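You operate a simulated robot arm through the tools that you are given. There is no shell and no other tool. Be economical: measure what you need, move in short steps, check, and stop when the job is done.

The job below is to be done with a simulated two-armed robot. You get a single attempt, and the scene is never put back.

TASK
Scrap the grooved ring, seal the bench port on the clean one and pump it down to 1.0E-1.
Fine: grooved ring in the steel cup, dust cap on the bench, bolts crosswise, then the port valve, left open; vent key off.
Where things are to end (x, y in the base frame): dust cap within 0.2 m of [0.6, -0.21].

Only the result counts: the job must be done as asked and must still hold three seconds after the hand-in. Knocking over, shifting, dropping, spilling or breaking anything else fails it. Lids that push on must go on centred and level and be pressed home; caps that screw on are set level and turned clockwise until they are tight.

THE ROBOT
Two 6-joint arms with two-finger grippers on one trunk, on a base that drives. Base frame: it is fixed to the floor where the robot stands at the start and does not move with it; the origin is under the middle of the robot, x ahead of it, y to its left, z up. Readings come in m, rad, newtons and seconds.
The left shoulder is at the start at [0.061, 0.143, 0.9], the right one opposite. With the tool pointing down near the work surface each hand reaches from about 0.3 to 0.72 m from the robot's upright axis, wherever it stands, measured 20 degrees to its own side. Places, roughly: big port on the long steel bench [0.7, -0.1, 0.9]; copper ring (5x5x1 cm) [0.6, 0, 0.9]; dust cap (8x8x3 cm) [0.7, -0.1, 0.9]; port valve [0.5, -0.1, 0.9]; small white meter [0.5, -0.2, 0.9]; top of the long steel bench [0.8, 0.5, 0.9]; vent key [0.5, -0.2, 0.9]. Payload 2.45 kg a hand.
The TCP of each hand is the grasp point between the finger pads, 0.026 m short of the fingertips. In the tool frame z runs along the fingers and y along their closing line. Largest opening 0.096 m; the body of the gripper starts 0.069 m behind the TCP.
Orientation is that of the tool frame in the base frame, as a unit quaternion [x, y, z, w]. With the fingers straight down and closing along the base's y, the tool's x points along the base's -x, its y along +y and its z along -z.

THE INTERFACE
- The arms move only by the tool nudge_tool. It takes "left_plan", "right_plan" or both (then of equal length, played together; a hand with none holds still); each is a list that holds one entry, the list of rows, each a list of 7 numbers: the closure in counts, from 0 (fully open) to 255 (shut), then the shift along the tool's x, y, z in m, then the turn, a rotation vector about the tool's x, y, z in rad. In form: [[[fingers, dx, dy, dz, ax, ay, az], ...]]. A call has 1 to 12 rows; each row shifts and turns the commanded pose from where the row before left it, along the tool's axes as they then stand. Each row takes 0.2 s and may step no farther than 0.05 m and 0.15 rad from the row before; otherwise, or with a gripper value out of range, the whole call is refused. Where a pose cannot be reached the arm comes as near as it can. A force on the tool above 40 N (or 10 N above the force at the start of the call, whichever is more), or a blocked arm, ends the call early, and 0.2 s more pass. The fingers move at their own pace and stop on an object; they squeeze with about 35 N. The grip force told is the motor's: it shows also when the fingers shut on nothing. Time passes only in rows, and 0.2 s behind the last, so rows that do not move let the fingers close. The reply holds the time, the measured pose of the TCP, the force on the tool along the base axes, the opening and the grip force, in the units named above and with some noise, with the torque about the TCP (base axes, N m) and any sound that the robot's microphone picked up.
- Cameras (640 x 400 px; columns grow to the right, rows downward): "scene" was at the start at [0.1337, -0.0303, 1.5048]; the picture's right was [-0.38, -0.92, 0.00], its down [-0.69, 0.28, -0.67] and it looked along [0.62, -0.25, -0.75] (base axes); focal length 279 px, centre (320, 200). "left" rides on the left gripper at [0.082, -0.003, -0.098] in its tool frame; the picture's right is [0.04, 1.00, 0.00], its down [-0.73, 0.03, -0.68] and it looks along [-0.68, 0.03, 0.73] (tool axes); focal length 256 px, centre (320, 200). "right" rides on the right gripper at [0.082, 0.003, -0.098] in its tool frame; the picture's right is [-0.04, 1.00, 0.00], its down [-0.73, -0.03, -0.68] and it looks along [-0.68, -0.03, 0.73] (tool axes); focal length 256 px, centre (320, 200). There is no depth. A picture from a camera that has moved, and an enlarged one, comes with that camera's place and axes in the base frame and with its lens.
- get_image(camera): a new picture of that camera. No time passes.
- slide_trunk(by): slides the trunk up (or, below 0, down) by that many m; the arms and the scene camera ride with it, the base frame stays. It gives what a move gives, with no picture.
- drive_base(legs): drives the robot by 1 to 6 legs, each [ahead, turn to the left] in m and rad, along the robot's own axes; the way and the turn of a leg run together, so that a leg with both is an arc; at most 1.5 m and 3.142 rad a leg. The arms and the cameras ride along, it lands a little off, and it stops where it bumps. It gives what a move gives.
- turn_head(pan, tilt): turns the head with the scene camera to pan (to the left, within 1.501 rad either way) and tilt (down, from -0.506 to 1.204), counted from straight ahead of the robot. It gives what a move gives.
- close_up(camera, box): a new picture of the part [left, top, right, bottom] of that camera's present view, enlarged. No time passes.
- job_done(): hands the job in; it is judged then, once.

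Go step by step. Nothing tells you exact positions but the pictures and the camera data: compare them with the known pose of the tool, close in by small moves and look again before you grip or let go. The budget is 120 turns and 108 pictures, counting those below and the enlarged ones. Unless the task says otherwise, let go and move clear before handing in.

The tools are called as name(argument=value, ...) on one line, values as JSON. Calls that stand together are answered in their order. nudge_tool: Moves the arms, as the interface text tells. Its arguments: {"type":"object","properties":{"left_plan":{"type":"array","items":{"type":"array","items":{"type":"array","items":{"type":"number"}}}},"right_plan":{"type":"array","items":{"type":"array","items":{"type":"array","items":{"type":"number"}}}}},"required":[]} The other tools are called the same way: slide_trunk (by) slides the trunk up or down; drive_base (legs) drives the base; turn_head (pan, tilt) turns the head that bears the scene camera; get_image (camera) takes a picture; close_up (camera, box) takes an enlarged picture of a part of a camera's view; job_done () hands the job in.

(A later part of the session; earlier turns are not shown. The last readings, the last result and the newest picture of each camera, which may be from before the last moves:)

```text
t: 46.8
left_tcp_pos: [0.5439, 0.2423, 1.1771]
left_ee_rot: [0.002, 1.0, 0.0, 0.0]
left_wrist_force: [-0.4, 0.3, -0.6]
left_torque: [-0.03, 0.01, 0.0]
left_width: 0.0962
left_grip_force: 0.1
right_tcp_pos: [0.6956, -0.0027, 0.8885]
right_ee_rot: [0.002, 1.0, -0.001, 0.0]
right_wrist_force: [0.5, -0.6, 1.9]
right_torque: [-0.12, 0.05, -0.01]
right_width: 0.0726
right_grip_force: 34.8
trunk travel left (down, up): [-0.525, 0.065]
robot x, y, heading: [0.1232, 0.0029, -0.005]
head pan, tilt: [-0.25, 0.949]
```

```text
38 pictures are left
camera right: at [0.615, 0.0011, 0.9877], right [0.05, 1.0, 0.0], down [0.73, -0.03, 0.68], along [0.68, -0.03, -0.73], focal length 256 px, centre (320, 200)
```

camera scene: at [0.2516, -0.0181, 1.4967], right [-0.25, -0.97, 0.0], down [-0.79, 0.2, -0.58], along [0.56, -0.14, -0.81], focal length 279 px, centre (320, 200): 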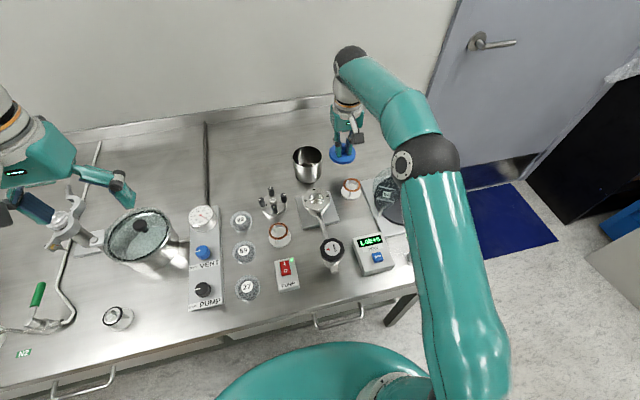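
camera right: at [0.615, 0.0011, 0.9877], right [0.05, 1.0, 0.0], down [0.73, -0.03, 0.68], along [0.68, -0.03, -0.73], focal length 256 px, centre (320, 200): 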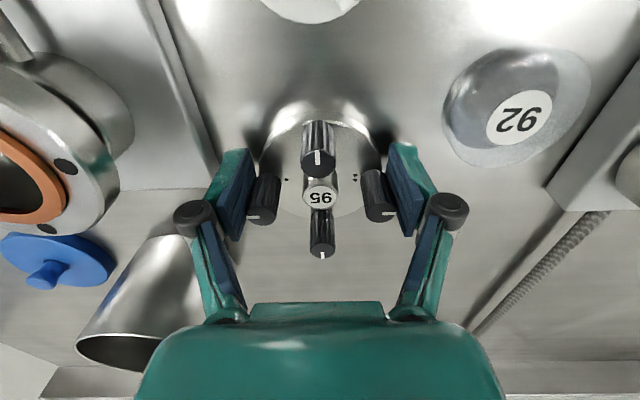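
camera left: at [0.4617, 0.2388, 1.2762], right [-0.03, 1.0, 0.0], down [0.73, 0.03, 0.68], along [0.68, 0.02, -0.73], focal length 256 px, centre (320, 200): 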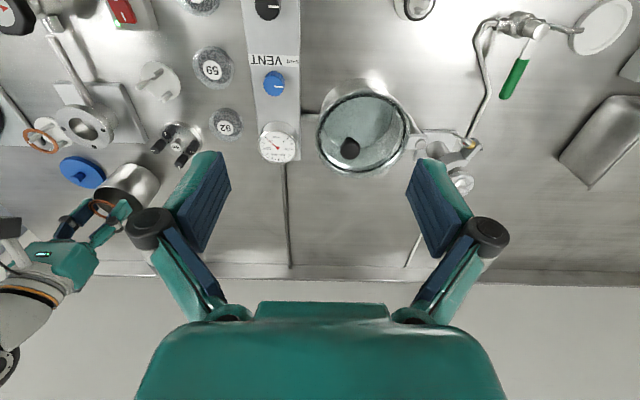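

Gripped at 0.0726 m. I'll lift and check that the flange comes up level.

nudge_tool(right_plan=[[[110, 0, 0, -0.01, 0, 0, 0], [110, 0, 0, -0.02, 0, 0, 0], [110, 0, 0, -0.03, 0, 0, 0], [110, 0, 0, -0.04, 0, 0, 0], [110, 0, 0, -0.02, 0, 0, 0], [110, 0, 0, 0, 0, 0, 0]]])

get_image(camera="right")

```text
t: 48.2
left_tcp_pos: [0.5447, 0.2409, 1.1778]
left_ee_rot: [0.003, 1.0, 0.0, 0.0]
left_wrist_force: [-0.4, 0.3, 0.0]
left_torque: [0.0, 0.0, 0.0]
left_width: 0.0959
left_grip_force: 0.0
right_tcp_pos: [0.6963, -0.0029, 1.0109]
right_ee_rot: [0.003, 1.0, -0.001, 0.0]
right_wrist_force: [0.1, 0.4, -4.6]
right_torque: [-0.01, 0.05, -0.02]
right_width: 0.0728
right_grip_force: 35.3
trunk travel left (down, up): [-0.525, 0.065]
robot x, y, heading: [0.1227, -0.0, 0.003]
head pan, tilt: [-0.25, 0.949]
```

```text
37 pictures are left
camera right: at [0.616, 0.0019, 1.1085], right [0.05, 1.0, 0.0], down [0.73, -0.03, 0.68], along [0.68, -0.03, -0.74], focal length 256 px, centre (320, 200)
```

right: 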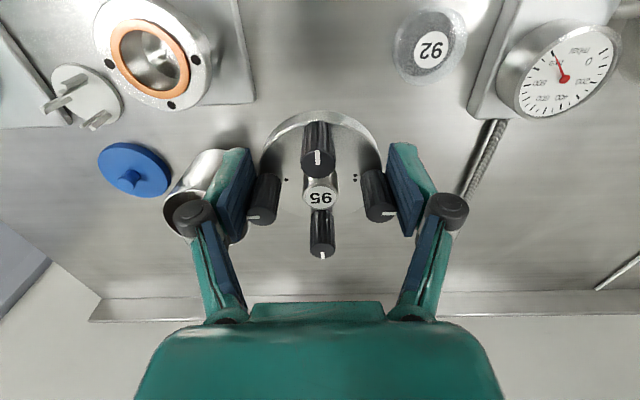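

The flange is held level. Carrying it over the port, stopping about 18 mm above the ring.

nudge_tool(right_plan=[[[110, 0.013, -0.0365, 0, 0, 0, 0], [110, 0.013, -0.0365, 0, 0, 0, 0], [110, 0.013, -0.0365, 0, 0, 0, 0], [110, 0, 0, 0.025, 0, 0, 0], [110, 0, 0, 0.02, 0, 0, 0], [110, 0, 0, 0, 0, 0, 0]]])

get_image(camera="right")

close_up(camera="left", box=[20, 80, 148, 160])

close_up(camera="scene", box=[270, 150, 366, 210])

```text
t: 49.6
left_tcp_pos: [0.5445, 0.2417, 1.1774]
left_ee_rot: [0.002, 1.0, 0.0, 0.0]
left_wrist_force: [0.1, 0.3, -0.4]
left_torque: [0.04, 0.0, 0.01]
left_width: 0.0958
left_grip_force: 0.1
right_tcp_pos: [0.658, -0.1109, 0.964]
right_ee_rot: [0.003, 1.0, -0.001, 0.0]
right_wrist_force: [0.1, -0.7, -4.6]
right_torque: [0.01, 0.02, -0.05]
right_width: 0.0725
right_grip_force: 35.3
trunk travel left (down, up): [-0.525, 0.065]
robot x, y, heading: [0.1162, 0.0008, 0.004]
head pan, tilt: [-0.25, 0.949]
```

```text
36 pictures are left
camera right: at [0.5766, -0.1066, 1.0621], right [0.05, 1.0, 0.0], down [0.73, -0.03, 0.68], along [0.68, -0.03, -0.74], focal length 256 px, centre (320, 200)
```

right: 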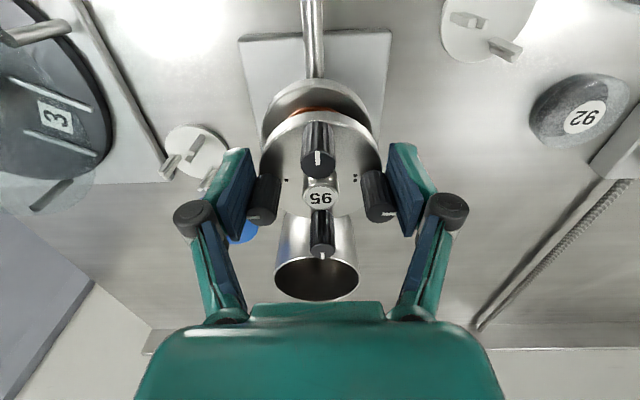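

```text
5.00 times, centred on (84, 120) of left
camera zoom: at [0.4626, 0.2391, 1.276], right [-0.03, 1.0, 0.0], down [0.73, 0.03, 0.68], along [0.68, 0.02, -0.73], focal length 1280 px, centre (1500, 600)
```

zoom: 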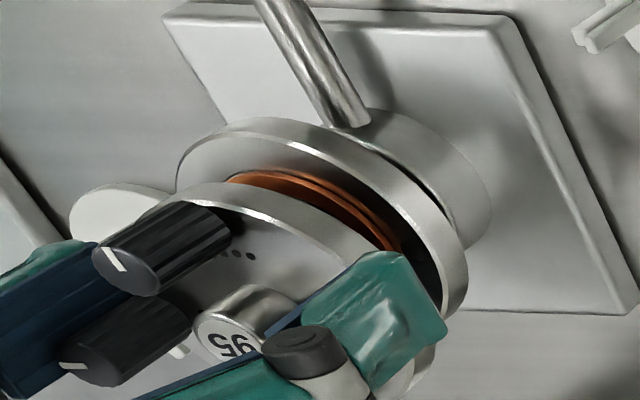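

```text
6.67 times, centred on (318, 180) of scene
camera zoom: at [0.2528, -0.018, 1.4966], right [-0.25, -0.97, 0.0], down [-0.79, 0.2, -0.58], along [0.56, -0.14, -0.81], focal length 1863 px, centre (333, 333)
```

zoom: 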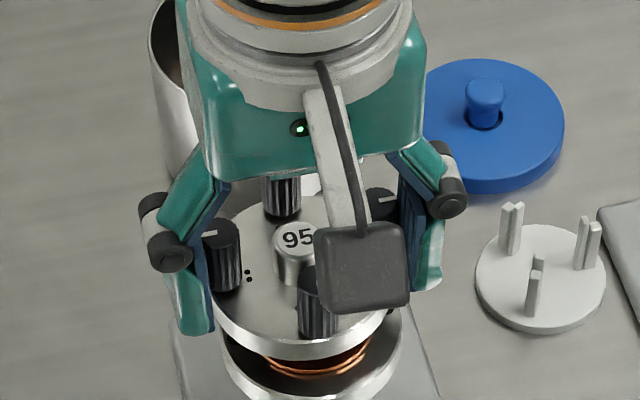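

All the views agree: the flange should move about 3 mm toward the robot and 2 mm toward -y. I'll shift it and lower gently onto the ring.

nudge_tool(right_plan=[[[110, 0.003, -0.0023, 0, 0, 0, 0], [110, 0, 0, 0.01, 0, 0, 0], [110, 0, 0, 0, 0, 0, 0]]])

get_image(camera="right")

close_up(camera="left", box=[20, 80, 148, 160])

```text
t: 50.4
left_tcp_pos: [0.543, 0.2423, 1.1793]
left_ee_rot: [0.002, 1.0, 0.0, 0.0]
left_wrist_force: [0.7, 0.1, -0.2]
left_torque: [0.02, -0.01, 0.03]
left_width: 0.0962
left_grip_force: 0.0
right_tcp_pos: [0.6548, -0.1141, 0.9539]
right_ee_rot: [0.002, 1.0, 0.0, -0.002]
right_wrist_force: [0.0, -0.2, -4.7]
right_torque: [-0.03, 0.03, 0.0]
right_width: 0.0724
right_grip_force: 34.9
trunk travel left (down, up): [-0.525, 0.065]
robot x, y, heading: [0.12, 0.0006, 0.001]
head pan, tilt: [-0.25, 0.949]
```

```text
33 pictures are left
camera right: at [0.5732, -0.1101, 1.0517], right [0.05, 1.0, 0.0], down [0.73, -0.03, 0.68], along [0.68, -0.03, -0.74], focal length 256 px, centre (320, 200)
```

right: 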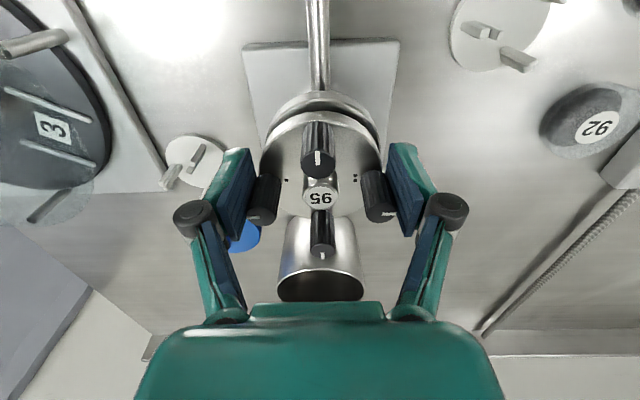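

```text
5.00 times, centred on (84, 120) of left
camera zoom: at [0.4623, 0.2388, 1.2762], right [-0.03, 1.0, 0.0], down [0.73, 0.03, 0.68], along [0.68, 0.02, -0.73], focal length 1280 px, centre (1500, 600)
```

zoom: 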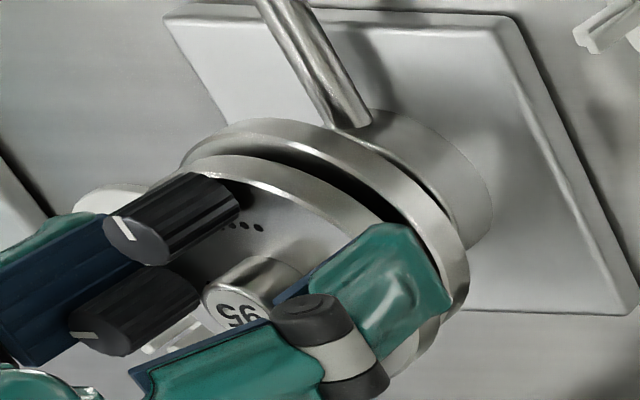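

Laterally aligned, with about 1.5 mm left toward the robot. I'll correct that and lower to contact in small steps.

nudge_tool(right_plan=[[[110, 0.0015, 0, 0.003, 0, 0, 0], [110, 0, 0, 0.002, 0, 0, 0], [110, 0, 0, 0.0015, 0, 0, 0], [110, 0, 0, 0.001, 0, 0, 0], [110, 0, 0, 0, 0, 0, 0]]])

get_image(camera="right")

```text
t: 51.6
left_tcp_pos: [0.5436, 0.2406, 1.1776]
left_ee_rot: [0.003, 1.0, 0.0, 0.001]
left_wrist_force: [-0.4, 0.0, -0.5]
left_torque: [-0.01, 0.01, 0.0]
left_width: 0.0959
left_grip_force: 0.1
right_tcp_pos: [0.6523, -0.114, 0.9487]
right_ee_rot: [0.003, 1.0, 0.0, 0.002]
right_wrist_force: [8.9, -1.2, 21.4]
right_torque: [-0.01, -0.38, 0.0]
right_width: 0.0723
right_grip_force: 34.5
trunk travel left (down, up): [-0.525, 0.065]
robot x, y, heading: [0.1196, -0.0009, 0.002]
head pan, tilt: [-0.25, 0.949]
```

```text
31 pictures are left
camera right: at [0.5705, -0.1098, 1.0463], right [0.05, 1.0, 0.0], down [0.73, -0.03, 0.68], along [0.68, -0.03, -0.73], focal length 256 px, centre (320, 200)
```

right: 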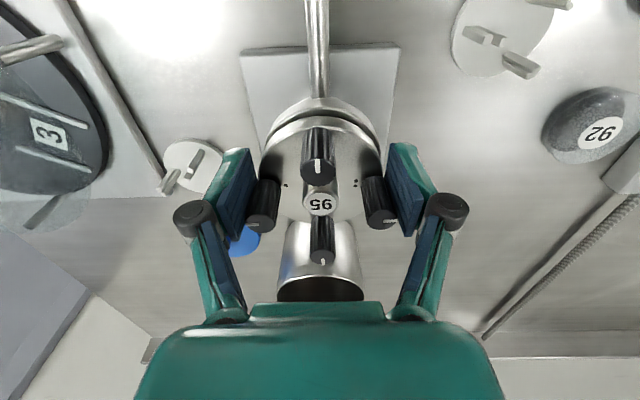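

Contact made, but a side force pushes the flange outward, so I overshot. I'll lift slightly, shift it back 2 mm and lower again.

nudge_tool(right_plan=[[[110, 0, 0, -0.003, 0, 0, 0], [110, -0.002, 0, 0, 0, 0, 0], [110, 0, 0, 0.002, 0, 0, 0], [110, 0, 0, 0.001, 0, 0, 0], [110, 0, 0, 0.001, 0, 0, 0], [110, 0, 0, 0, 0, 0, 0]]])

close_up(camera="left", box=[20, 80, 148, 160])

```text
t: 53.0
left_tcp_pos: [0.5396, 0.2426, 1.1793]
left_ee_rot: [0.002, 1.0, -0.002, 0.003]
left_wrist_force: [-0.5, 0.4, 0.6]
left_torque: [-0.03, 0.02, 0.0]
left_width: 0.096
left_grip_force: 0.0
right_tcp_pos: [0.6502, -0.1118, 0.9476]
right_ee_rot: [0.003, 1.0, 0.0, 0.0]
right_wrist_force: [-17.1, 9.0, 16.2]
right_torque: [0.22, 0.19, 0.08]
right_width: 0.0722
right_grip_force: 34.9
trunk travel left (down, up): [-0.525, 0.065]
robot x, y, heading: [0.1218, 0.0028, 0.004]
head pan, tilt: [-0.25, 0.949]
```

```text
5.00 times, centred on (84, 120) of left
camera zoom: at [0.4582, 0.2402, 1.2771], right [-0.03, 1.0, 0.0], down [0.73, 0.03, 0.68], along [0.68, 0.02, -0.73], focal length 1280 px, centre (1500, 600)
```

zoom: 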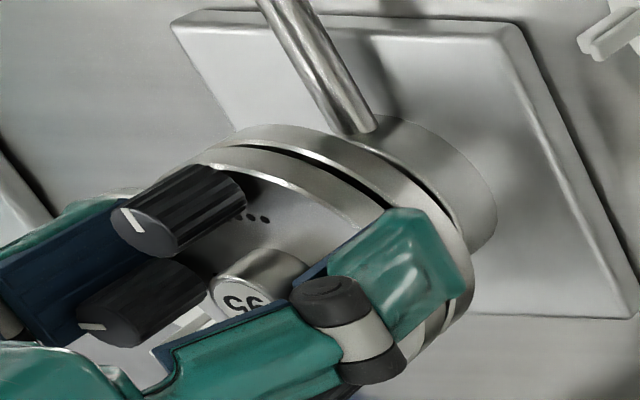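

The flange now seems to be locating itself on the port. I'll open the fingers to let it settle and take a look.

nudge_tool(right_plan=[[[60, 0, 0, 0, 0, 0, 0], [40, 0, 0, 0, 0, 0, 0], [40, 0, 0, 0, 0, 0, 0]]])

get_image(camera="right")

close_up(camera="scene", box=[270, 160, 366, 220])

```text
t: 53.8
left_tcp_pos: [0.5443, 0.2416, 1.1778]
left_ee_rot: [0.003, 1.0, -0.001, 0.0]
left_wrist_force: [-1.1, 0.4, 0.6]
left_torque: [0.0, -0.01, -0.02]
left_width: 0.0959
left_grip_force: 0.0
right_tcp_pos: [0.6544, -0.1144, 0.9458]
right_ee_rot: [0.002, 1.0, -0.001, 0.0]
right_wrist_force: [0.7, -0.3, -0.2]
right_torque: [0.01, 0.0, -0.01]
right_width: 0.0811
right_grip_force: 0.1
trunk travel left (down, up): [-0.525, 0.065]
robot x, y, heading: [0.1196, -0.0007, 0.003]
head pan, tilt: [-0.25, 0.949]
```

```text
29 pictures are left
camera right: at [0.5726, -0.1103, 1.0437], right [0.05, 1.0, 0.0], down [0.73, -0.03, 0.68], along [0.68, -0.03, -0.73], focal length 256 px, centre (320, 200)
```

right: 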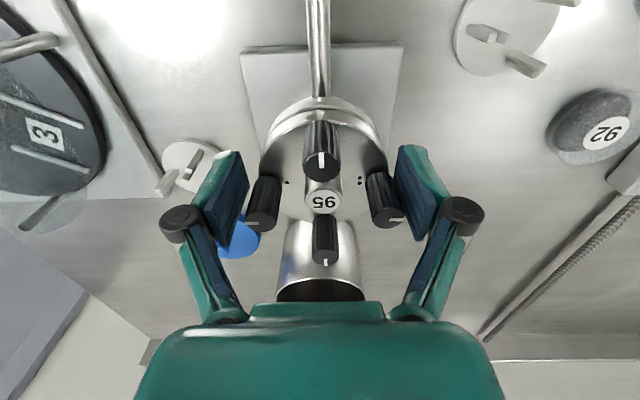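

```text
6.67 times, centred on (318, 190) of scene
camera zoom: at [0.2523, -0.0182, 1.4966], right [-0.25, -0.97, 0.0], down [-0.79, 0.2, -0.58], along [0.56, -0.14, -0.81], focal length 1863 px, centre (333, 267)
```

zoom: 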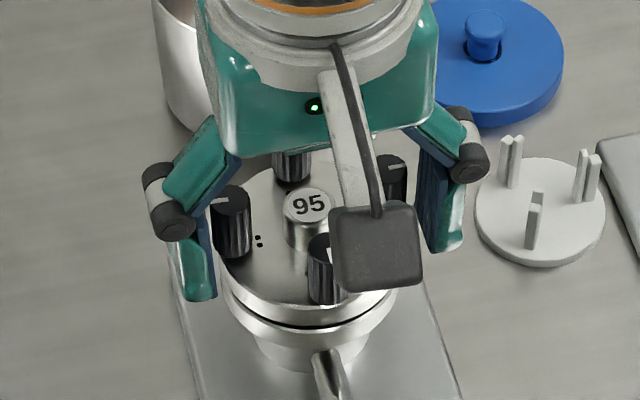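

The flange sits on the port. I'll rise clear and check that it is level and centred.

nudge_tool(right_plan=[[[40, 0, 0, -0.02, 0, 0, 0], [40, 0, 0, -0.03, 0, 0, 0], [40, 0, 0, -0.03, 0, 0, 0], [40, 0.02, 0, -0.02, 0, 0, 0], [40, 0, 0, 0, 0, 0, 0]]])

close_up(camera="right", box=[240, 40, 400, 140])

close_up(camera="left", box=[20, 80, 148, 160])

```text
t: 55.0
left_tcp_pos: [0.5448, 0.2419, 1.1773]
left_ee_rot: [0.001, 1.0, -0.001, 0.0]
left_wrist_force: [-0.1, -0.6, 0.1]
left_torque: [0.03, 0.05, 0.01]
left_width: 0.0959
left_grip_force: 0.1
right_tcp_pos: [0.6324, -0.1129, 1.0449]
right_ee_rot: [0.003, 1.0, 0.001, -0.001]
right_wrist_force: [-0.8, -0.1, 0.3]
right_torque: [-0.01, 0.0, -0.02]
right_width: 0.0811
right_grip_force: 0.0
trunk travel left (down, up): [-0.525, 0.065]
robot x, y, heading: [0.1203, -0.0004, 0.001]
head pan, tilt: [-0.25, 0.949]
```

```text
4.00 times, centred on (320, 90) of right
camera zoom: at [0.5528, -0.1098, 1.1437], right [0.05, 1.0, 0.0], down [0.73, -0.03, 0.68], along [0.68, -0.03, -0.74], focal length 1024 px, centre (320, 640)
```

zoom: 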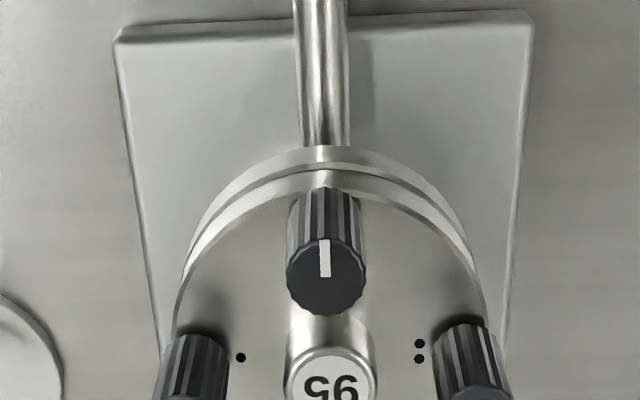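

```text
5.00 times, centred on (84, 120) of left
camera zoom: at [0.4631, 0.2389, 1.2759], right [-0.03, 1.0, 0.0], down [0.73, 0.03, 0.68], along [0.68, 0.02, -0.73], focal length 1280 px, centre (1500, 600)
```

zoom: 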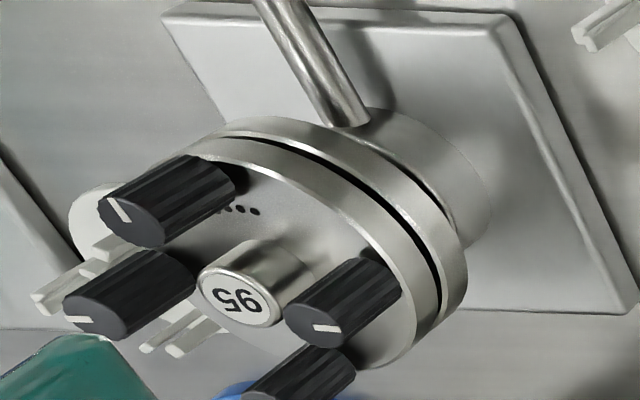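

The flange sits level and centred. Bolt tops are at z≈0.960, about 0.029 m around (0.659, -0.113), and the hub top is about 0.952. I'll start with bolt 1 (-y), turning the wrist back 0.9 rad first so there is room for a clockwise stroke.

nudge_tool(right_plan=[[[120, -0.0266, -0.0293, 0, 0, 0, 0], [175, 0, 0, 0.01, 0, 0, -0.15], [175, 0, 0, 0.01, 0, 0, -0.15], [175, 0, 0, 0.01, 0, 0, -0.15], [175, 0, 0, 0.01, 0, 0, -0.15], [175, 0, 0, 0, 0, 0, -0.15], [175, 0, 0, 0, 0, 0, -0.15], [175, 0, 0, 0, 0, 0, 0]]])

get_image(camera="right")

```text
t: 56.8
left_tcp_pos: [0.5443, 0.2412, 1.1775]
left_ee_rot: [0.003, 1.0, 0.001, 0.0]
left_wrist_force: [0.0, 0.7, -0.1]
left_torque: [0.0, 0.01, -0.01]
left_width: 0.096
left_grip_force: 0.1
right_tcp_pos: [0.6606, -0.1444, 1.0079]
right_ee_rot: [-0.432, 0.902, -0.001, -0.001]
right_wrist_force: [-0.1, 0.0, 0.2]
right_torque: [-0.01, 0.0, -0.02]
right_width: 0.0303
right_grip_force: 0.1
trunk travel left (down, up): [-0.525, 0.065]
robot x, y, heading: [0.121, 0.0015, 0.0]
head pan, tilt: [-0.25, 0.949]
```

```text
25 pictures are left
camera right: at [0.6073, -0.2048, 1.1043], right [-0.76, 0.66, 0.0], down [0.48, 0.55, 0.68], along [0.44, 0.51, -0.73], focal length 256 px, centre (320, 200)
```

right: 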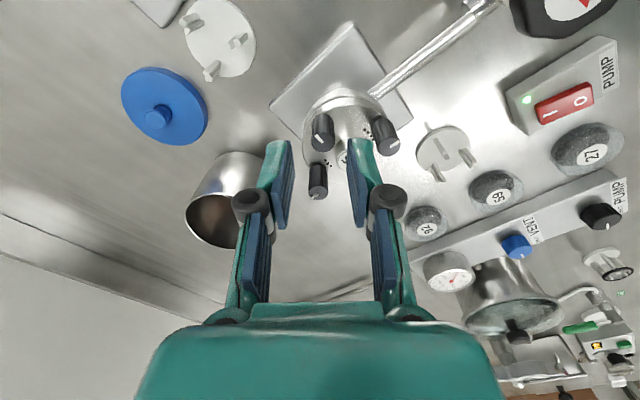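

Bolt 1 lies under the fingers. I'll descend to z≈0.979 and grip.

nudge_tool(right_plan=[[[175, 0, 0.001, 0.015, 0, 0, 0], [175, 0, 0, 0.013, 0, 0, 0], [220, 0, 0, 0, 0, 0, 0], [240, 0, 0, 0, 0, 0, 0], [240, 0, 0, 0, 0, 0, 0]]])

close_up(camera="right", box=[200, 90, 440, 240])

```text
t: 58.0
left_tcp_pos: [0.5429, 0.2418, 1.1784]
left_ee_rot: [0.003, 1.0, -0.001, 0.0]
left_wrist_force: [0.8, -0.2, 0.3]
left_torque: [0.02, -0.01, 0.0]
left_width: 0.096
left_grip_force: 0.1
right_tcp_pos: [0.6586, -0.1414, 0.9789]
right_ee_rot: [-0.432, 0.902, 0.001, -0.001]
right_wrist_force: [-1.0, 0.2, 0.4]
right_torque: [-0.01, 0.05, -0.04]
right_width: 0.014
right_grip_force: 34.7
trunk travel left (down, up): [-0.525, 0.065]
robot x, y, heading: [0.1234, -0.0008, -0.004]
head pan, tilt: [-0.25, 0.949]
```

```text
2.67 times, centred on (320, 165) of right
camera zoom: at [0.6057, -0.2036, 1.0767], right [-0.75, 0.66, 0.0], down [0.48, 0.55, 0.68], along [0.44, 0.51, -0.74], focal length 683 px, centre (320, 293)
```

zoom: 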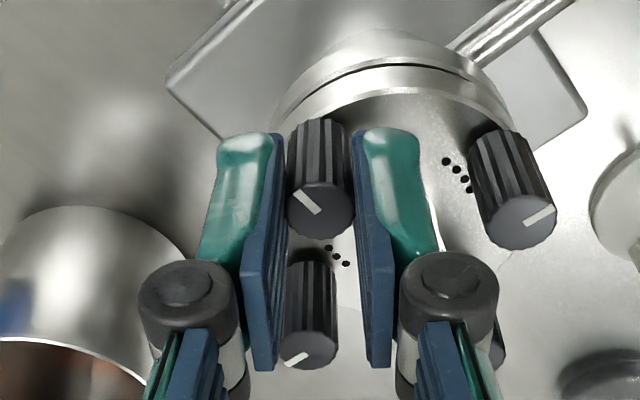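

Bolt 1 is gripped, and the 4 dots at the near bolt confirm the numbering. Turning clockwise.

nudge_tool(right_plan=[[[240, 0, 0, 0, 0, 0, 0.15], [240, 0, 0, 0, 0, 0, 0.15], [240, 0, 0, 0, 0, 0, 0.15], [240, 0, 0, 0, 0, 0, 0.15], [240, 0, 0, 0, 0, 0, 0.15], [240, 0, 0, 0, 0, 0, 0.15]]])

```text
t: 59.4
left_tcp_pos: [0.544, 0.2417, 1.1779]
left_ee_rot: [0.003, 1.0, 0.0, 0.001]
left_wrist_force: [0.7, 0.2, -0.5]
left_torque: [-0.01, 0.01, 0.01]
left_width: 0.0961
left_grip_force: 0.1
right_tcp_pos: [0.6597, -0.1421, 0.9793]
right_ee_rot: [0.004, 1.0, -0.001, 0.0]
right_wrist_force: [-5.0, 3.0, 0.3]
right_torque: [0.03, 0.22, 0.04]
right_width: 0.0139
right_grip_force: 34.8
trunk travel left (down, up): [-0.525, 0.065]
robot x, y, heading: [0.1207, 0.0008, -0.001]
head pan, tilt: [-0.25, 0.949]
```

Turning freely so far; continuing.

nudge_tool(right_plan=[[[240, 0, 0, 0, 0, 0, 0.15], [240, 0, 0, 0, 0, 0, 0.15], [240, 0, 0, 0, 0, 0, 0.15], [240, 0, 0, 0, 0, 0, 0.15], [240, 0, 0, 0, 0, 0, 0.15], [240, 0, 0, 0, 0, 0, 0.15]]])

close_up(camera="right", box=[200, 90, 440, 240])

```text
t: 60.8
left_tcp_pos: [0.5434, 0.2416, 1.1774]
left_ee_rot: [0.003, 1.0, 0.001, 0.001]
left_wrist_force: [0.4, 0.0, -0.4]
left_torque: [-0.01, 0.04, -0.02]
left_width: 0.0958
left_grip_force: 0.0
right_tcp_pos: [0.6584, -0.1423, 0.9796]
right_ee_rot: [0.439, 0.898, 0.0, -0.001]
right_wrist_force: [-5.0, 1.5, 0.7]
right_torque: [0.09, 0.25, 0.05]
right_width: 0.014
right_grip_force: 35.2
trunk travel left (down, up): [-0.525, 0.065]
robot x, y, heading: [0.1202, -0.0059, -0.001]
head pan, tilt: [-0.25, 0.949]
```

```text
2.67 times, centred on (320, 165) of right
camera zoom: at [0.612, -0.0755, 1.0767], right [0.81, 0.58, 0.0], down [0.43, -0.6, 0.68], along [0.4, -0.55, -0.73], focal length 683 px, centre (320, 293)
```

zoom: 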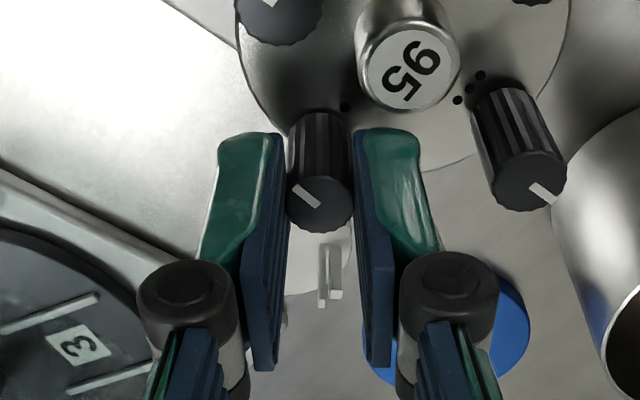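

The bolt has turned 1.8 rad with the fingers and no stop yet. I'll keep turning.

nudge_tool(right_plan=[[[240, 0, 0, 0, 0, 0, 0.15], [240, 0, 0, 0, 0, 0, 0.15], [240, 0, 0, 0, 0, 0, 0.15], [240, 0, 0, 0, 0, 0, 0.15], [240, 0, 0, 0, 0, 0, 0.15], [240, 0, 0, 0, 0, 0, 0.15]]])

```text
t: 62.2
left_tcp_pos: [0.5434, 0.2413, 1.1783]
left_ee_rot: [0.004, 1.0, 0.0, 0.001]
left_wrist_force: [-0.6, -0.4, -0.5]
left_torque: [0.0, 0.01, -0.01]
left_width: 0.0961
left_grip_force: 0.0
right_tcp_pos: [0.6597, -0.1431, 0.9789]
right_ee_rot: [0.786, 0.618, 0.0, 0.0]
right_wrist_force: [-4.5, 7.2, 0.1]
right_torque: [0.36, 0.12, 0.0]
right_width: 0.0141
right_grip_force: 35.5
trunk travel left (down, up): [-0.525, 0.065]
robot x, y, heading: [0.1211, -0.0037, 0.004]
head pan, tilt: [-0.25, 0.949]
```

Still free at 2.7 rad; I'll continue as far as the wrist allows.

nudge_tool(right_plan=[[[240, 0, 0, 0, 0, 0, 0.15], [240, 0, 0, 0, 0, 0, 0.15], [240, 0, 0, 0, 0, 0, 0.15], [240, 0, 0, 0, 0, 0, 0.15], [240, 0, 0, 0, 0, 0, 0.15], [240, 0, 0, 0, 0, 0, 0.15]]])

close_up(camera="right", box=[200, 90, 440, 240])

```text
t: 63.6
left_tcp_pos: [0.5426, 0.2423, 1.1801]
left_ee_rot: [0.003, 1.0, 0.0, 0.001]
left_wrist_force: [0.0, -0.1, 0.7]
left_torque: [0.06, 0.02, -0.02]
left_width: 0.0961
left_grip_force: 0.0
right_tcp_pos: [0.66, -0.1442, 0.9782]
right_ee_rot: [0.969, 0.245, -0.012, -0.016]
right_wrist_force: [-9.4, 14.4, 2.5]
right_torque: [0.6, -0.04, -0.01]
right_width: 0.014
right_grip_force: 34.7
right hand out of reach, approached as far as the arm can: row 6
trunk travel left (down, up): [-0.525, 0.065]
robot x, y, heading: [0.1221, 0.0001, 0.001]
head pan, tilt: [-0.25, 0.949]
stopped in row 6 (right hand): the force on the tool passed its limit at 60 N (the readings are from after the stop); the commanded pose is now the measured one
```

```text
2.67 times, centred on (320, 165) of right
camera zoom: at [0.7368, -0.1097, 1.0746], right [0.44, -0.9, -0.04], down [-0.64, -0.34, 0.69], along [-0.63, -0.28, -0.72], focal length 683 px, centre (320, 293)
```

zoom: 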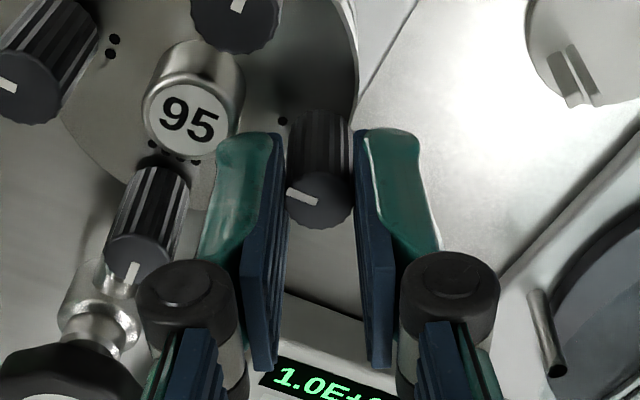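

The pointer on bolt 1 has gone about half a turn and now points inward, but the wrist is near its limit, so I can't yet tell whether the bolt is tight. I'll release, turn back 1.35 rad, level the tool, regrip and test.

nudge_tool(right_plan=[[[175, 0, 0, 0, 0, 0, 0], [175, 0, 0, 0, 0, 0, 0], [175, 0, 0, -0.015, 0, 0, 0], [175, 0, 0, 0, -0.037, 0.0155, 0], [175, 0, 0, 0, 0, 0, -0.15], [175, 0, 0, 0, 0, 0, -0.15], [175, 0, 0, 0, 0, 0, -0.15], [175, 0, 0, 0, 0, 0, -0.15], [175, 0, 0, 0, 0, 0, -0.15], [175, 0, 0, 0, 0, 0, -0.15], [175, 0, 0, 0, 0, 0, -0.15], [175, 0, 0, 0, 0, 0, -0.15]]])

```text
t: 66.2
left_tcp_pos: [0.5428, 0.242, 1.1771]
left_ee_rot: [0.003, 1.0, 0.0, 0.0]
left_wrist_force: [0.2, 0.5, -0.7]
left_torque: [-0.03, 0.0, -0.01]
left_width: 0.0957
left_grip_force: 0.0
right_tcp_pos: [0.6669, -0.1522, 0.9943]
right_ee_rot: [0.661, 0.75, -0.001, 0.002]
right_wrist_force: [0.1, 1.3, -0.5]
right_torque: [0.01, -0.03, -0.01]
right_width: 0.0301
right_grip_force: 0.1
right hand out of reach, approached as far as the arm can: row 4
trunk travel left (down, up): [-0.525, 0.065]
robot x, y, heading: [0.1202, 0.0002, -0.004]
head pan, tilt: [-0.25, 0.949]
```

Now re-centring on bolt 1, regripping and testing with 0.75 rad more.

nudge_tool(right_plan=[[[175, 0.0109, -0.0067, 0, 0, 0, 0], [175, 0, 0, 0.0155, 0, 0, 0], [175, 0, 0, 0, 0, 0, 0], [240, 0, 0, 0, 0, 0, 0], [240, 0, 0, 0, 0, 0, 0], [240, 0, 0, 0, 0, 0, 0.15], [240, 0, 0, 0, 0, 0, 0.15], [240, 0, 0, 0, 0, 0, 0.15], [240, 0, 0, 0, 0, 0, 0.15]]])

close_up(camera="right", box=[200, 90, 440, 240])

```text
t: 68.2
left_tcp_pos: [0.5434, 0.2424, 1.1792]
left_ee_rot: [0.002, 1.0, 0.0, -0.001]
left_wrist_force: [-0.3, -0.5, -0.3]
left_torque: [-0.01, -0.04, -0.02]
left_width: 0.096
left_grip_force: 0.1
right_tcp_pos: [0.6575, -0.143, 0.9776]
right_ee_rot: [0.854, 0.52, 0.0, 0.003]
right_wrist_force: [-4.1, -0.1, -0.1]
right_torque: [-0.07, 0.11, 0.21]
right_width: 0.0142
right_grip_force: 34.9
trunk travel left (down, up): [-0.525, 0.065]
robot x, y, heading: [0.1207, 0.0026, 0.001]
head pan, tilt: [-0.25, 0.949]
```

```text
2.67 times, centred on (320, 165) of right
camera zoom: at [0.6994, -0.0702, 1.0752], right [0.87, -0.5, 0.0], down [-0.37, -0.63, 0.68], along [-0.34, -0.59, -0.73], focal length 683 px, centre (320, 293)
```

zoom: 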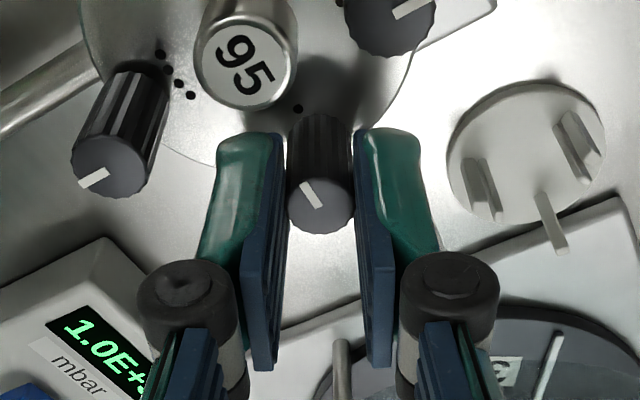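

Bolt 1 now resists. The torque rises while its pointer stays put facing inward, so it is tight after half a turn. I'll release it, rise and unwind the wrist for bolt 2.

nudge_tool(right_plan=[[[175, 0, 0, 0, 0, 0, 0], [175, 0, 0, 0, 0, 0, 0], [175, 0, 0, -0.025, 0, 0, 0], [175, 0, 0, 0, 0, 0, -0.15], [175, 0, 0, 0, 0, 0, -0.15], [175, 0, 0, 0, 0, 0, -0.15], [175, 0, 0, 0, 0, 0, -0.15], [175, 0, 0, 0, 0, 0, -0.15], [175, 0, 0, 0, 0, 0, -0.15], [175, 0, 0, 0, 0, 0, -0.15], [175, 0, 0, 0, 0, 0, -0.15], [175, 0, 0, 0, 0, 0, -0.15]]])

nudge_tool(right_plan=[[[175, 0, 0, 0, 0, 0, -0.15], [175, 0, 0, 0, 0, 0, -0.15], [175, 0, 0, 0, 0, 0, -0.15], [175, 0, 0, 0, 0, 0, -0.15], [175, 0, 0, 0, 0, 0, -0.15], [175, 0, 0, 0, 0, 0, -0.15], [175, 0, 0, 0, 0, 0, -0.15], [175, 0, 0, 0, 0, 0, -0.15], [175, 0, 0, 0, 0, 0, -0.15], [175, 0, 0, 0, 0, 0, -0.15], [175, 0, 0, 0, 0, 0, -0.15], [175, 0, 0, 0, 0, 0, -0.15]]])

```text
t: 70.8
left_tcp_pos: [0.5436, 0.2416, 1.1794]
left_ee_rot: [0.003, 1.0, 0.0, 0.001]
left_wrist_force: [0.2, 0.5, 0.6]
left_torque: [0.03, -0.03, 0.02]
left_width: 0.0959
left_grip_force: 0.1
right_tcp_pos: [0.6586, -0.1424, 1.0031]
right_ee_rot: [0.34, 0.94, -0.001, 0.001]
right_wrist_force: [0.2, -0.4, -0.2]
right_torque: [0.01, -0.03, -0.03]
right_width: 0.0301
right_grip_force: 0.1
trunk travel left (down, up): [-0.525, 0.065]
robot x, y, heading: [0.1203, 0.0017, -0.005]
head pan, tilt: [-0.25, 0.949]
```

```text
t: 73.4
left_tcp_pos: [0.5442, 0.2408, 1.1785]
left_ee_rot: [0.003, 1.0, 0.0, 0.0]
left_wrist_force: [0.1, -0.5, -0.1]
left_torque: [-0.01, 0.0, -0.01]
left_width: 0.096
left_grip_force: 0.1
right_tcp_pos: [0.6584, -0.1409, 1.003]
right_ee_rot: [-0.524, 0.852, -0.004, 0.001]
right_wrist_force: [0.0, -0.7, 0.3]
right_torque: [0.0, -0.01, -0.02]
right_width: 0.03
right_grip_force: 0.1
trunk travel left (down, up): [-0.525, 0.065]
robot x, y, heading: [0.1199, -0.0014, 0.002]
head pan, tilt: [-0.25, 0.949]
```

Now over to bolt 2 (+y): descend, grip and start turning.

nudge_tool(right_plan=[[[175, -0.0264, 0.01255, 0, 0, 0, 0], [175, -0.0264, 0.01255, 0, 0, 0, 0], [175, 0, 0, 0, 0, 0, 0], [175, 0, 0, 0.014, 0, 0, 0], [175, 0, 0, 0.01, 0, 0, 0], [240, 0, 0, 0, 0, 0, 0], [240, 0, 0, 0, 0, 0, 0], [240, 0, 0, 0, 0, 0, 0]]])

close_up(camera="right", box=[200, 90, 440, 240])

```text
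t: 75.2
left_tcp_pos: [0.5433, 0.2409, 1.1786]
left_ee_rot: [0.003, 1.0, 0.0, 0.001]
left_wrist_force: [-0.4, 0.3, 0.6]
left_torque: [0.01, 0.03, -0.01]
left_width: 0.0962
left_grip_force: 0.1
right_tcp_pos: [0.6586, -0.0835, 0.9774]
right_ee_rot: [-0.524, 0.852, -0.003, -0.001]
right_wrist_force: [-3.1, 3.4, 0.1]
right_torque: [0.18, 0.07, 0.04]
right_width: 0.0138
right_grip_force: 34.7
trunk travel left (down, up): [-0.525, 0.065]
robot x, y, heading: [0.119, 0.003, -0.003]
head pan, tilt: [-0.25, 0.949]
```

```text
2.67 times, centred on (320, 165) of right
camera zoom: at [0.6196, -0.1537, 1.0765], right [-0.87, 0.49, 0.0], down [0.36, 0.64, 0.68], along [0.33, 0.59, -0.74], focal length 683 px, centre (320, 293)
```

zoom: 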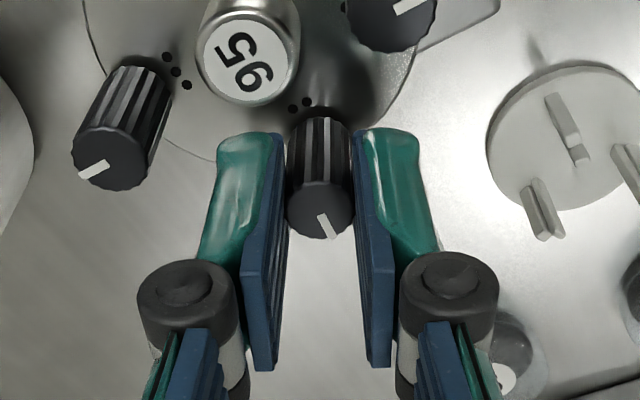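

Bolt 2 is gripped. Turning 1.8 rad, then about 1.65 more until tight.

nudge_tool(right_plan=[[[240, 0, 0, 0, 0, 0, 0.15], [240, 0, 0, 0, 0, 0, 0.15], [240, 0, 0, 0, 0, 0, 0.15], [240, 0, 0, 0, 0, 0, 0.15], [240, 0, 0, 0, 0, 0, 0.15], [240, 0, 0, 0, 0, 0, 0.15], [240, 0, 0, 0, 0, 0, 0.15], [240, 0, 0, 0, 0, 0, 0.15], [240, 0, 0, 0, 0, 0, 0.15], [240, 0, 0, 0, 0, 0, 0.15], [240, 0, 0, 0, 0, 0, 0.15], [240, 0, 0, 0, 0, 0, 0.15]]])

nudge_tool(right_plan=[[[240, 0, 0, 0, 0, 0, 0.15], [240, 0, 0, 0, 0, 0, 0.15], [240, 0, 0, 0, 0, 0, 0.15], [240, 0, 0, 0, 0, 0, 0.15], [240, 0, 0, 0, 0, 0, 0.15], [240, 0, 0, 0, 0, 0, 0.15], [240, 0, 0, 0, 0, 0, 0.15], [240, 0, 0, 0, 0, 0, 0.15], [240, 0, 0, 0, 0, 0, 0.15], [240, 0, 0, 0, 0, 0, 0.15], [240, 0, 0, 0, 0, 0, 0.12]]])

close_up(camera="right", box=[200, 90, 440, 240])

```text
t: 77.8
left_tcp_pos: [0.5427, 0.242, 1.1798]
left_ee_rot: [0.003, 1.0, 0.0, 0.0]
left_wrist_force: [0.1, -0.1, 0.1]
left_torque: [0.04, -0.01, 0.01]
left_width: 0.096
left_grip_force: 0.0
right_tcp_pos: [0.6595, -0.0835, 0.9784]
right_ee_rot: [0.342, 0.94, -0.002, 0.001]
right_wrist_force: [-10.0, 2.5, -7.5]
right_torque: [0.41, 0.76, 0.0]
right_width: 0.0143
right_grip_force: 35.0
trunk travel left (down, up): [-0.525, 0.065]
robot x, y, heading: [0.1248, 0.0008, -0.002]
head pan, tilt: [-0.25, 0.949]
```

```text
t: 80.2
left_tcp_pos: [0.5427, 0.2415, 1.1789]
left_ee_rot: [0.001, 1.0, 0.0, 0.0]
left_wrist_force: [0.2, -0.3, -0.2]
left_torque: [0.0, -0.02, 0.01]
left_width: 0.0961
left_grip_force: 0.1
right_tcp_pos: [0.6595, -0.0833, 0.9803]
right_ee_rot: [0.917, 0.399, 0.001, 0.004]
right_wrist_force: [-6.6, 0.4, -0.3]
right_torque: [-0.07, 0.36, 0.12]
right_width: 0.014
right_grip_force: 35.3
trunk travel left (down, up): [-0.525, 0.065]
robot x, y, heading: [0.12, -0.0006, 0.001]
head pan, tilt: [-0.25, 0.949]
```

```text
2.67 times, centred on (320, 165) of right
camera zoom: at [0.7177, -0.025, 1.0776], right [0.7, -0.71, 0.01], down [-0.53, -0.51, 0.68], along [-0.48, -0.48, -0.73], focal length 683 px, centre (320, 293)
```

zoom: 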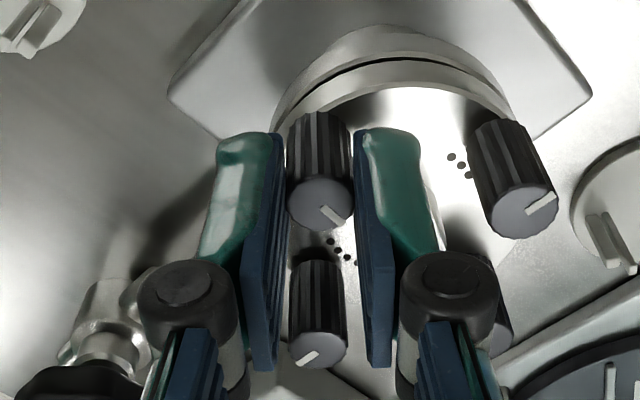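

Bolt 2's pointer now faces inward and the fingers slipped at the end, so it is tight. Releasing and unwinding for bolt 3 (far).

nudge_tool(right_plan=[[[175, 0, 0, 0, 0, 0, 0], [175, 0, 0, 0, 0, 0, 0], [175, 0, 0, -0.025, 0, 0, 0], [175, 0, 0, 0, 0, 0, -0.15], [175, 0, 0, 0, 0, 0, -0.15], [175, 0, 0, 0, 0, 0, -0.15], [175, 0, 0, 0, 0, 0, -0.15], [175, 0, 0, 0, 0, 0, -0.15], [175, 0, 0, 0, 0, 0, -0.15], [175, 0, 0, 0, 0, 0, -0.15], [175, 0, 0, 0, 0, 0, -0.15], [175, 0, 0, 0, 0, 0, -0.15]]])

nudge_tool(right_plan=[[[175, 0, 0, 0, 0, 0, -0.15], [175, 0, 0, 0, 0, 0, -0.15], [175, 0, 0, 0, 0, 0, -0.15], [175, 0, 0, 0, 0, 0, -0.15], [175, 0, 0, 0, 0, 0, -0.15], [175, 0, 0, 0, 0, 0, -0.15], [175, 0, 0, 0, 0, 0, -0.15], [175, 0, 0, 0, 0, 0, -0.15], [175, 0, 0, 0, 0, 0, -0.15], [175, 0, 0, 0, 0, 0, -0.15], [175, 0, 0, 0, 0, 0, -0.15], [175, 0, 0, 0, 0, 0, -0.15]]])

```text
t: 82.8
left_tcp_pos: [0.5437, 0.2419, 1.1782]
left_ee_rot: [0.003, 1.0, 0.0, 0.0]
left_wrist_force: [0.6, 1.2, 0.0]
left_torque: [0.0, -0.03, 0.01]
left_width: 0.096
left_grip_force: 0.0
right_tcp_pos: [0.6594, -0.0852, 1.0037]
right_ee_rot: [0.464, 0.886, 0.0, 0.003]
right_wrist_force: [-0.4, 0.4, 0.0]
right_torque: [0.04, 0.02, -0.02]
right_width: 0.0304
right_grip_force: 0.0
trunk travel left (down, up): [-0.525, 0.065]
robot x, y, heading: [0.1237, -0.0001, 0.002]
head pan, tilt: [-0.25, 0.949]
```

```text
t: 85.4
left_tcp_pos: [0.543, 0.242, 1.1788]
left_ee_rot: [0.003, 1.0, 0.0, 0.0]
left_wrist_force: [0.1, 0.4, -0.5]
left_torque: [-0.04, -0.01, 0.02]
left_width: 0.0959
left_grip_force: 0.0
right_tcp_pos: [0.6598, -0.085, 1.0034]
right_ee_rot: [-0.404, 0.915, -0.003, -0.001]
right_wrist_force: [-0.4, 0.1, -0.2]
right_torque: [-0.05, 0.0, -0.02]
right_width: 0.0302
right_grip_force: 0.1
trunk travel left (down, up): [-0.525, 0.065]
robot x, y, heading: [0.1171, 0.0025, -0.0]
head pan, tilt: [-0.25, 0.949]
```

Now bolt 3 (far): move over it, descend and grip.

nudge_tool(right_plan=[[[175, 0.0028, -0.0393, 0, 0, 0, 0], [175, 0, 0, 0, 0, 0, -0.15], [175, 0, 0, 0, 0, 0, -0.15], [175, 0, 0, 0.014, 0, 0, 0], [175, 0, 0, 0.0105, 0, 0, 0], [240, 0, 0, 0, 0, 0, 0], [240, 0, 0, 0, 0, 0, 0], [240, 0, 0, 0, 0, 0, 0]]])

close_up(camera="right", box=[200, 90, 440, 240])

```text
t: 87.2
left_tcp_pos: [0.5447, 0.243, 1.1794]
left_ee_rot: [0.002, 1.0, 0.0, 0.001]
left_wrist_force: [-0.2, 0.1, 0.4]
left_torque: [0.05, -0.02, 0.04]
left_width: 0.0962
left_grip_force: 0.0
right_tcp_pos: [0.6885, -0.1129, 0.9778]
right_ee_rot: [-0.535, 0.845, -0.003, 0.0]
right_wrist_force: [2.4, -0.9, -0.6]
right_torque: [-0.05, -0.07, 0.0]
right_width: 0.0139
right_grip_force: 34.8
trunk travel left (down, up): [-0.525, 0.065]
robot x, y, heading: [0.1194, -0.0016, 0.001]
head pan, tilt: [-0.25, 0.949]
```

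```text
2.67 times, centred on (320, 165) of right
camera zoom: at [0.6505, -0.1842, 1.077], right [-0.89, 0.46, -0.01], down [0.34, 0.65, 0.68], along [0.32, 0.6, -0.74], focal length 683 px, centre (320, 293)
```

zoom: 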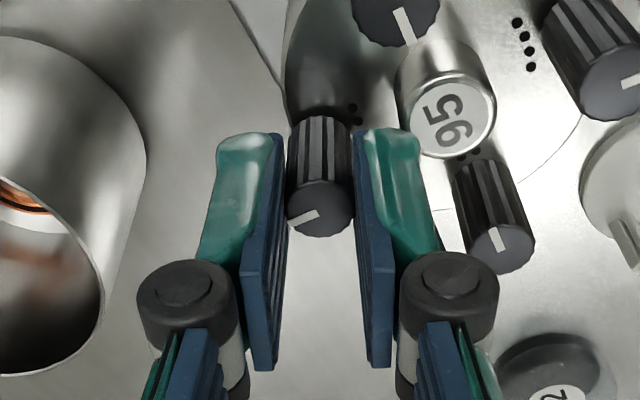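

Gripped. Turning bolt 3.

nudge_tool(right_plan=[[[240, 0, 0, 0, 0, 0, 0.15], [240, 0, 0, 0, 0, 0, 0.15], [240, 0, 0, 0, 0, 0, 0.15], [240, 0, 0, 0, 0, 0, 0.15], [240, 0, 0, 0, 0, 0, 0.15], [240, 0, 0, 0, 0, 0, 0.15], [240, 0, 0, 0, 0, 0, 0.15], [240, 0, 0, 0, 0, 0, 0.15], [240, 0, 0, 0, 0, 0, 0.15], [240, 0, 0, 0, 0, 0, 0.15], [240, 0, 0, 0, 0, 0, 0.15], [240, 0, 0, 0, 0, 0, 0.15]]])

nudge_tool(right_plan=[[[240, 0, 0, 0, 0, 0, 0.15], [240, 0, 0, 0, 0, 0, 0.15], [240, 0, 0, 0, 0, 0, 0.15], [240, 0, 0, 0, 0, 0, 0.15], [240, 0, 0, 0, 0, 0, 0.15], [240, 0, 0, 0, 0, 0, 0.15], [240, 0, 0, 0, 0, 0, 0.15], [240, 0, 0, 0, 0, 0, 0.15], [240, 0, 0, 0, 0, 0, 0.15], [240, 0, 0, 0, 0, 0, 0.15], [240, 0, 0, 0, 0, 0, 0.12]]])

close_up(camera="right", box=[200, 90, 440, 240])

```text
t: 89.8
left_tcp_pos: [0.5453, 0.241, 1.1776]
left_ee_rot: [0.002, 1.0, 0.0, -0.001]
left_wrist_force: [-0.4, 0.4, -0.3]
left_torque: [0.0, 0.0, 0.01]
left_width: 0.0961
left_grip_force: 0.0
right_tcp_pos: [0.6887, -0.113, 0.9803]
right_ee_rot: [0.329, 0.944, -0.003, 0.001]
right_wrist_force: [1.8, -4.1, -3.6]
right_torque: [-0.11, -0.08, 0.06]
right_width: 0.0144
right_grip_force: 35.1
trunk travel left (down, up): [-0.525, 0.065]
robot x, y, heading: [0.1158, -0.0051, 0.001]
head pan, tilt: [-0.25, 0.949]
```

```text
t: 92.2
left_tcp_pos: [0.5437, 0.2399, 1.1789]
left_ee_rot: [0.003, 1.0, 0.0, 0.0]
left_wrist_force: [0.7, -0.4, -0.3]
left_torque: [0.0, 0.01, -0.03]
left_width: 0.0959
left_grip_force: 0.0
right_tcp_pos: [0.6884, -0.1128, 0.9798]
right_ee_rot: [0.911, 0.413, 0.001, 0.002]
right_wrist_force: [0.8, -1.1, -2.1]
right_torque: [0.08, -0.11, 0.12]
right_width: 0.0143
right_grip_force: 35.0
trunk travel left (down, up): [-0.525, 0.065]
robot x, y, heading: [0.1219, -0.0036, -0.001]
head pan, tilt: [-0.25, 0.949]
```

```text
2.67 times, centred on (320, 165) of right
camera zoom: at [0.7446, -0.0523, 1.0775], right [0.73, -0.69, 0.01], down [-0.51, -0.53, 0.68], along [-0.46, -0.5, -0.73], focal length 683 px, centre (320, 293)
```

zoom: 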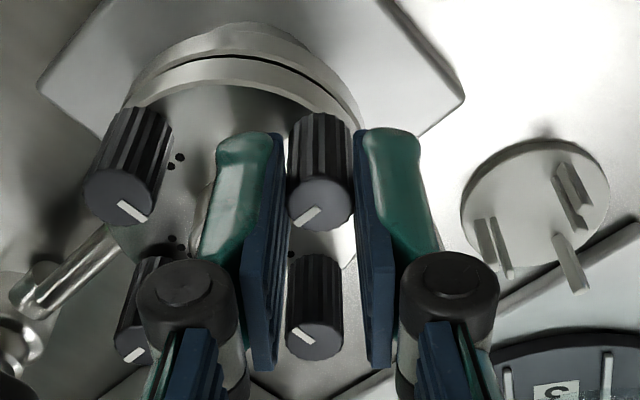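

Bolt 3 slipped at its stop with its pointer inward, so it is tight. Releasing and unwinding for bolt 4 (near).

nudge_tool(right_plan=[[[175, 0, 0, 0, 0, 0, 0], [175, 0, 0, 0, 0, 0, 0], [175, 0, 0, -0.025, 0, 0, 0], [175, 0, 0, 0, 0, 0, -0.15], [175, 0, 0, 0, 0, 0, -0.15], [175, 0, 0, 0, 0, 0, -0.15], [175, 0, 0, 0, 0, 0, -0.15], [175, 0, 0, 0, 0, 0, -0.15], [175, 0, 0, 0, 0, 0, -0.15], [175, 0, 0, 0, 0, 0, -0.15], [175, 0, 0, 0, 0, 0, -0.15], [175, 0, 0, 0, 0, 0, -0.15]]])

nudge_tool(right_plan=[[[175, 0, 0, 0, 0, 0, -0.15], [175, 0, 0, 0, 0, 0, -0.15], [175, 0, 0, 0, 0, 0, -0.15], [175, 0, 0, 0, 0, 0, -0.15], [175, 0, 0, 0, 0, 0, -0.15], [175, 0, 0, 0, 0, 0, -0.15], [175, 0, 0, 0, 0, 0, -0.15], [175, 0, 0, 0, 0, 0, -0.15], [175, 0, 0, 0, 0, 0, -0.15], [175, 0, 0, 0, 0, 0, -0.15], [175, 0, 0, 0, 0, 0, -0.15], [175, 0, 0, 0, 0, 0, -0.15]]])

```text
t: 94.8
left_tcp_pos: [0.5429, 0.241, 1.1785]
left_ee_rot: [0.003, 1.0, 0.0, 0.0]
left_wrist_force: [-0.1, 0.3, 0.3]
left_torque: [-0.01, -0.04, 0.01]
left_width: 0.0961
left_grip_force: 0.0
right_tcp_pos: [0.6864, -0.111, 1.0038]
right_ee_rot: [0.451, 0.892, -0.001, 0.003]
right_wrist_force: [-0.3, 0.8, 0.5]
right_torque: [-0.02, 0.02, -0.04]
right_width: 0.0303
right_grip_force: 0.1
trunk travel left (down, up): [-0.525, 0.065]
robot x, y, heading: [0.1217, -0.0028, 0.0]
head pan, tilt: [-0.25, 0.949]
```

```text
t: 97.4
left_tcp_pos: [0.5447, 0.2424, 1.1779]
left_ee_rot: [0.003, 1.0, 0.0, 0.0]
left_wrist_force: [-0.7, 0.8, -0.8]
left_torque: [0.04, 0.02, 0.01]
left_width: 0.0959
left_grip_force: 0.1
right_tcp_pos: [0.6859, -0.1121, 1.0038]
right_ee_rot: [-0.419, 0.908, -0.003, 0.001]
right_wrist_force: [0.7, -0.2, 0.0]
right_torque: [-0.01, -0.05, 0.03]
right_width: 0.0303
right_grip_force: 0.1
trunk travel left (down, up): [-0.525, 0.065]
robot x, y, heading: [0.1217, -0.0004, -0.0]
head pan, tilt: [-0.25, 0.949]
```

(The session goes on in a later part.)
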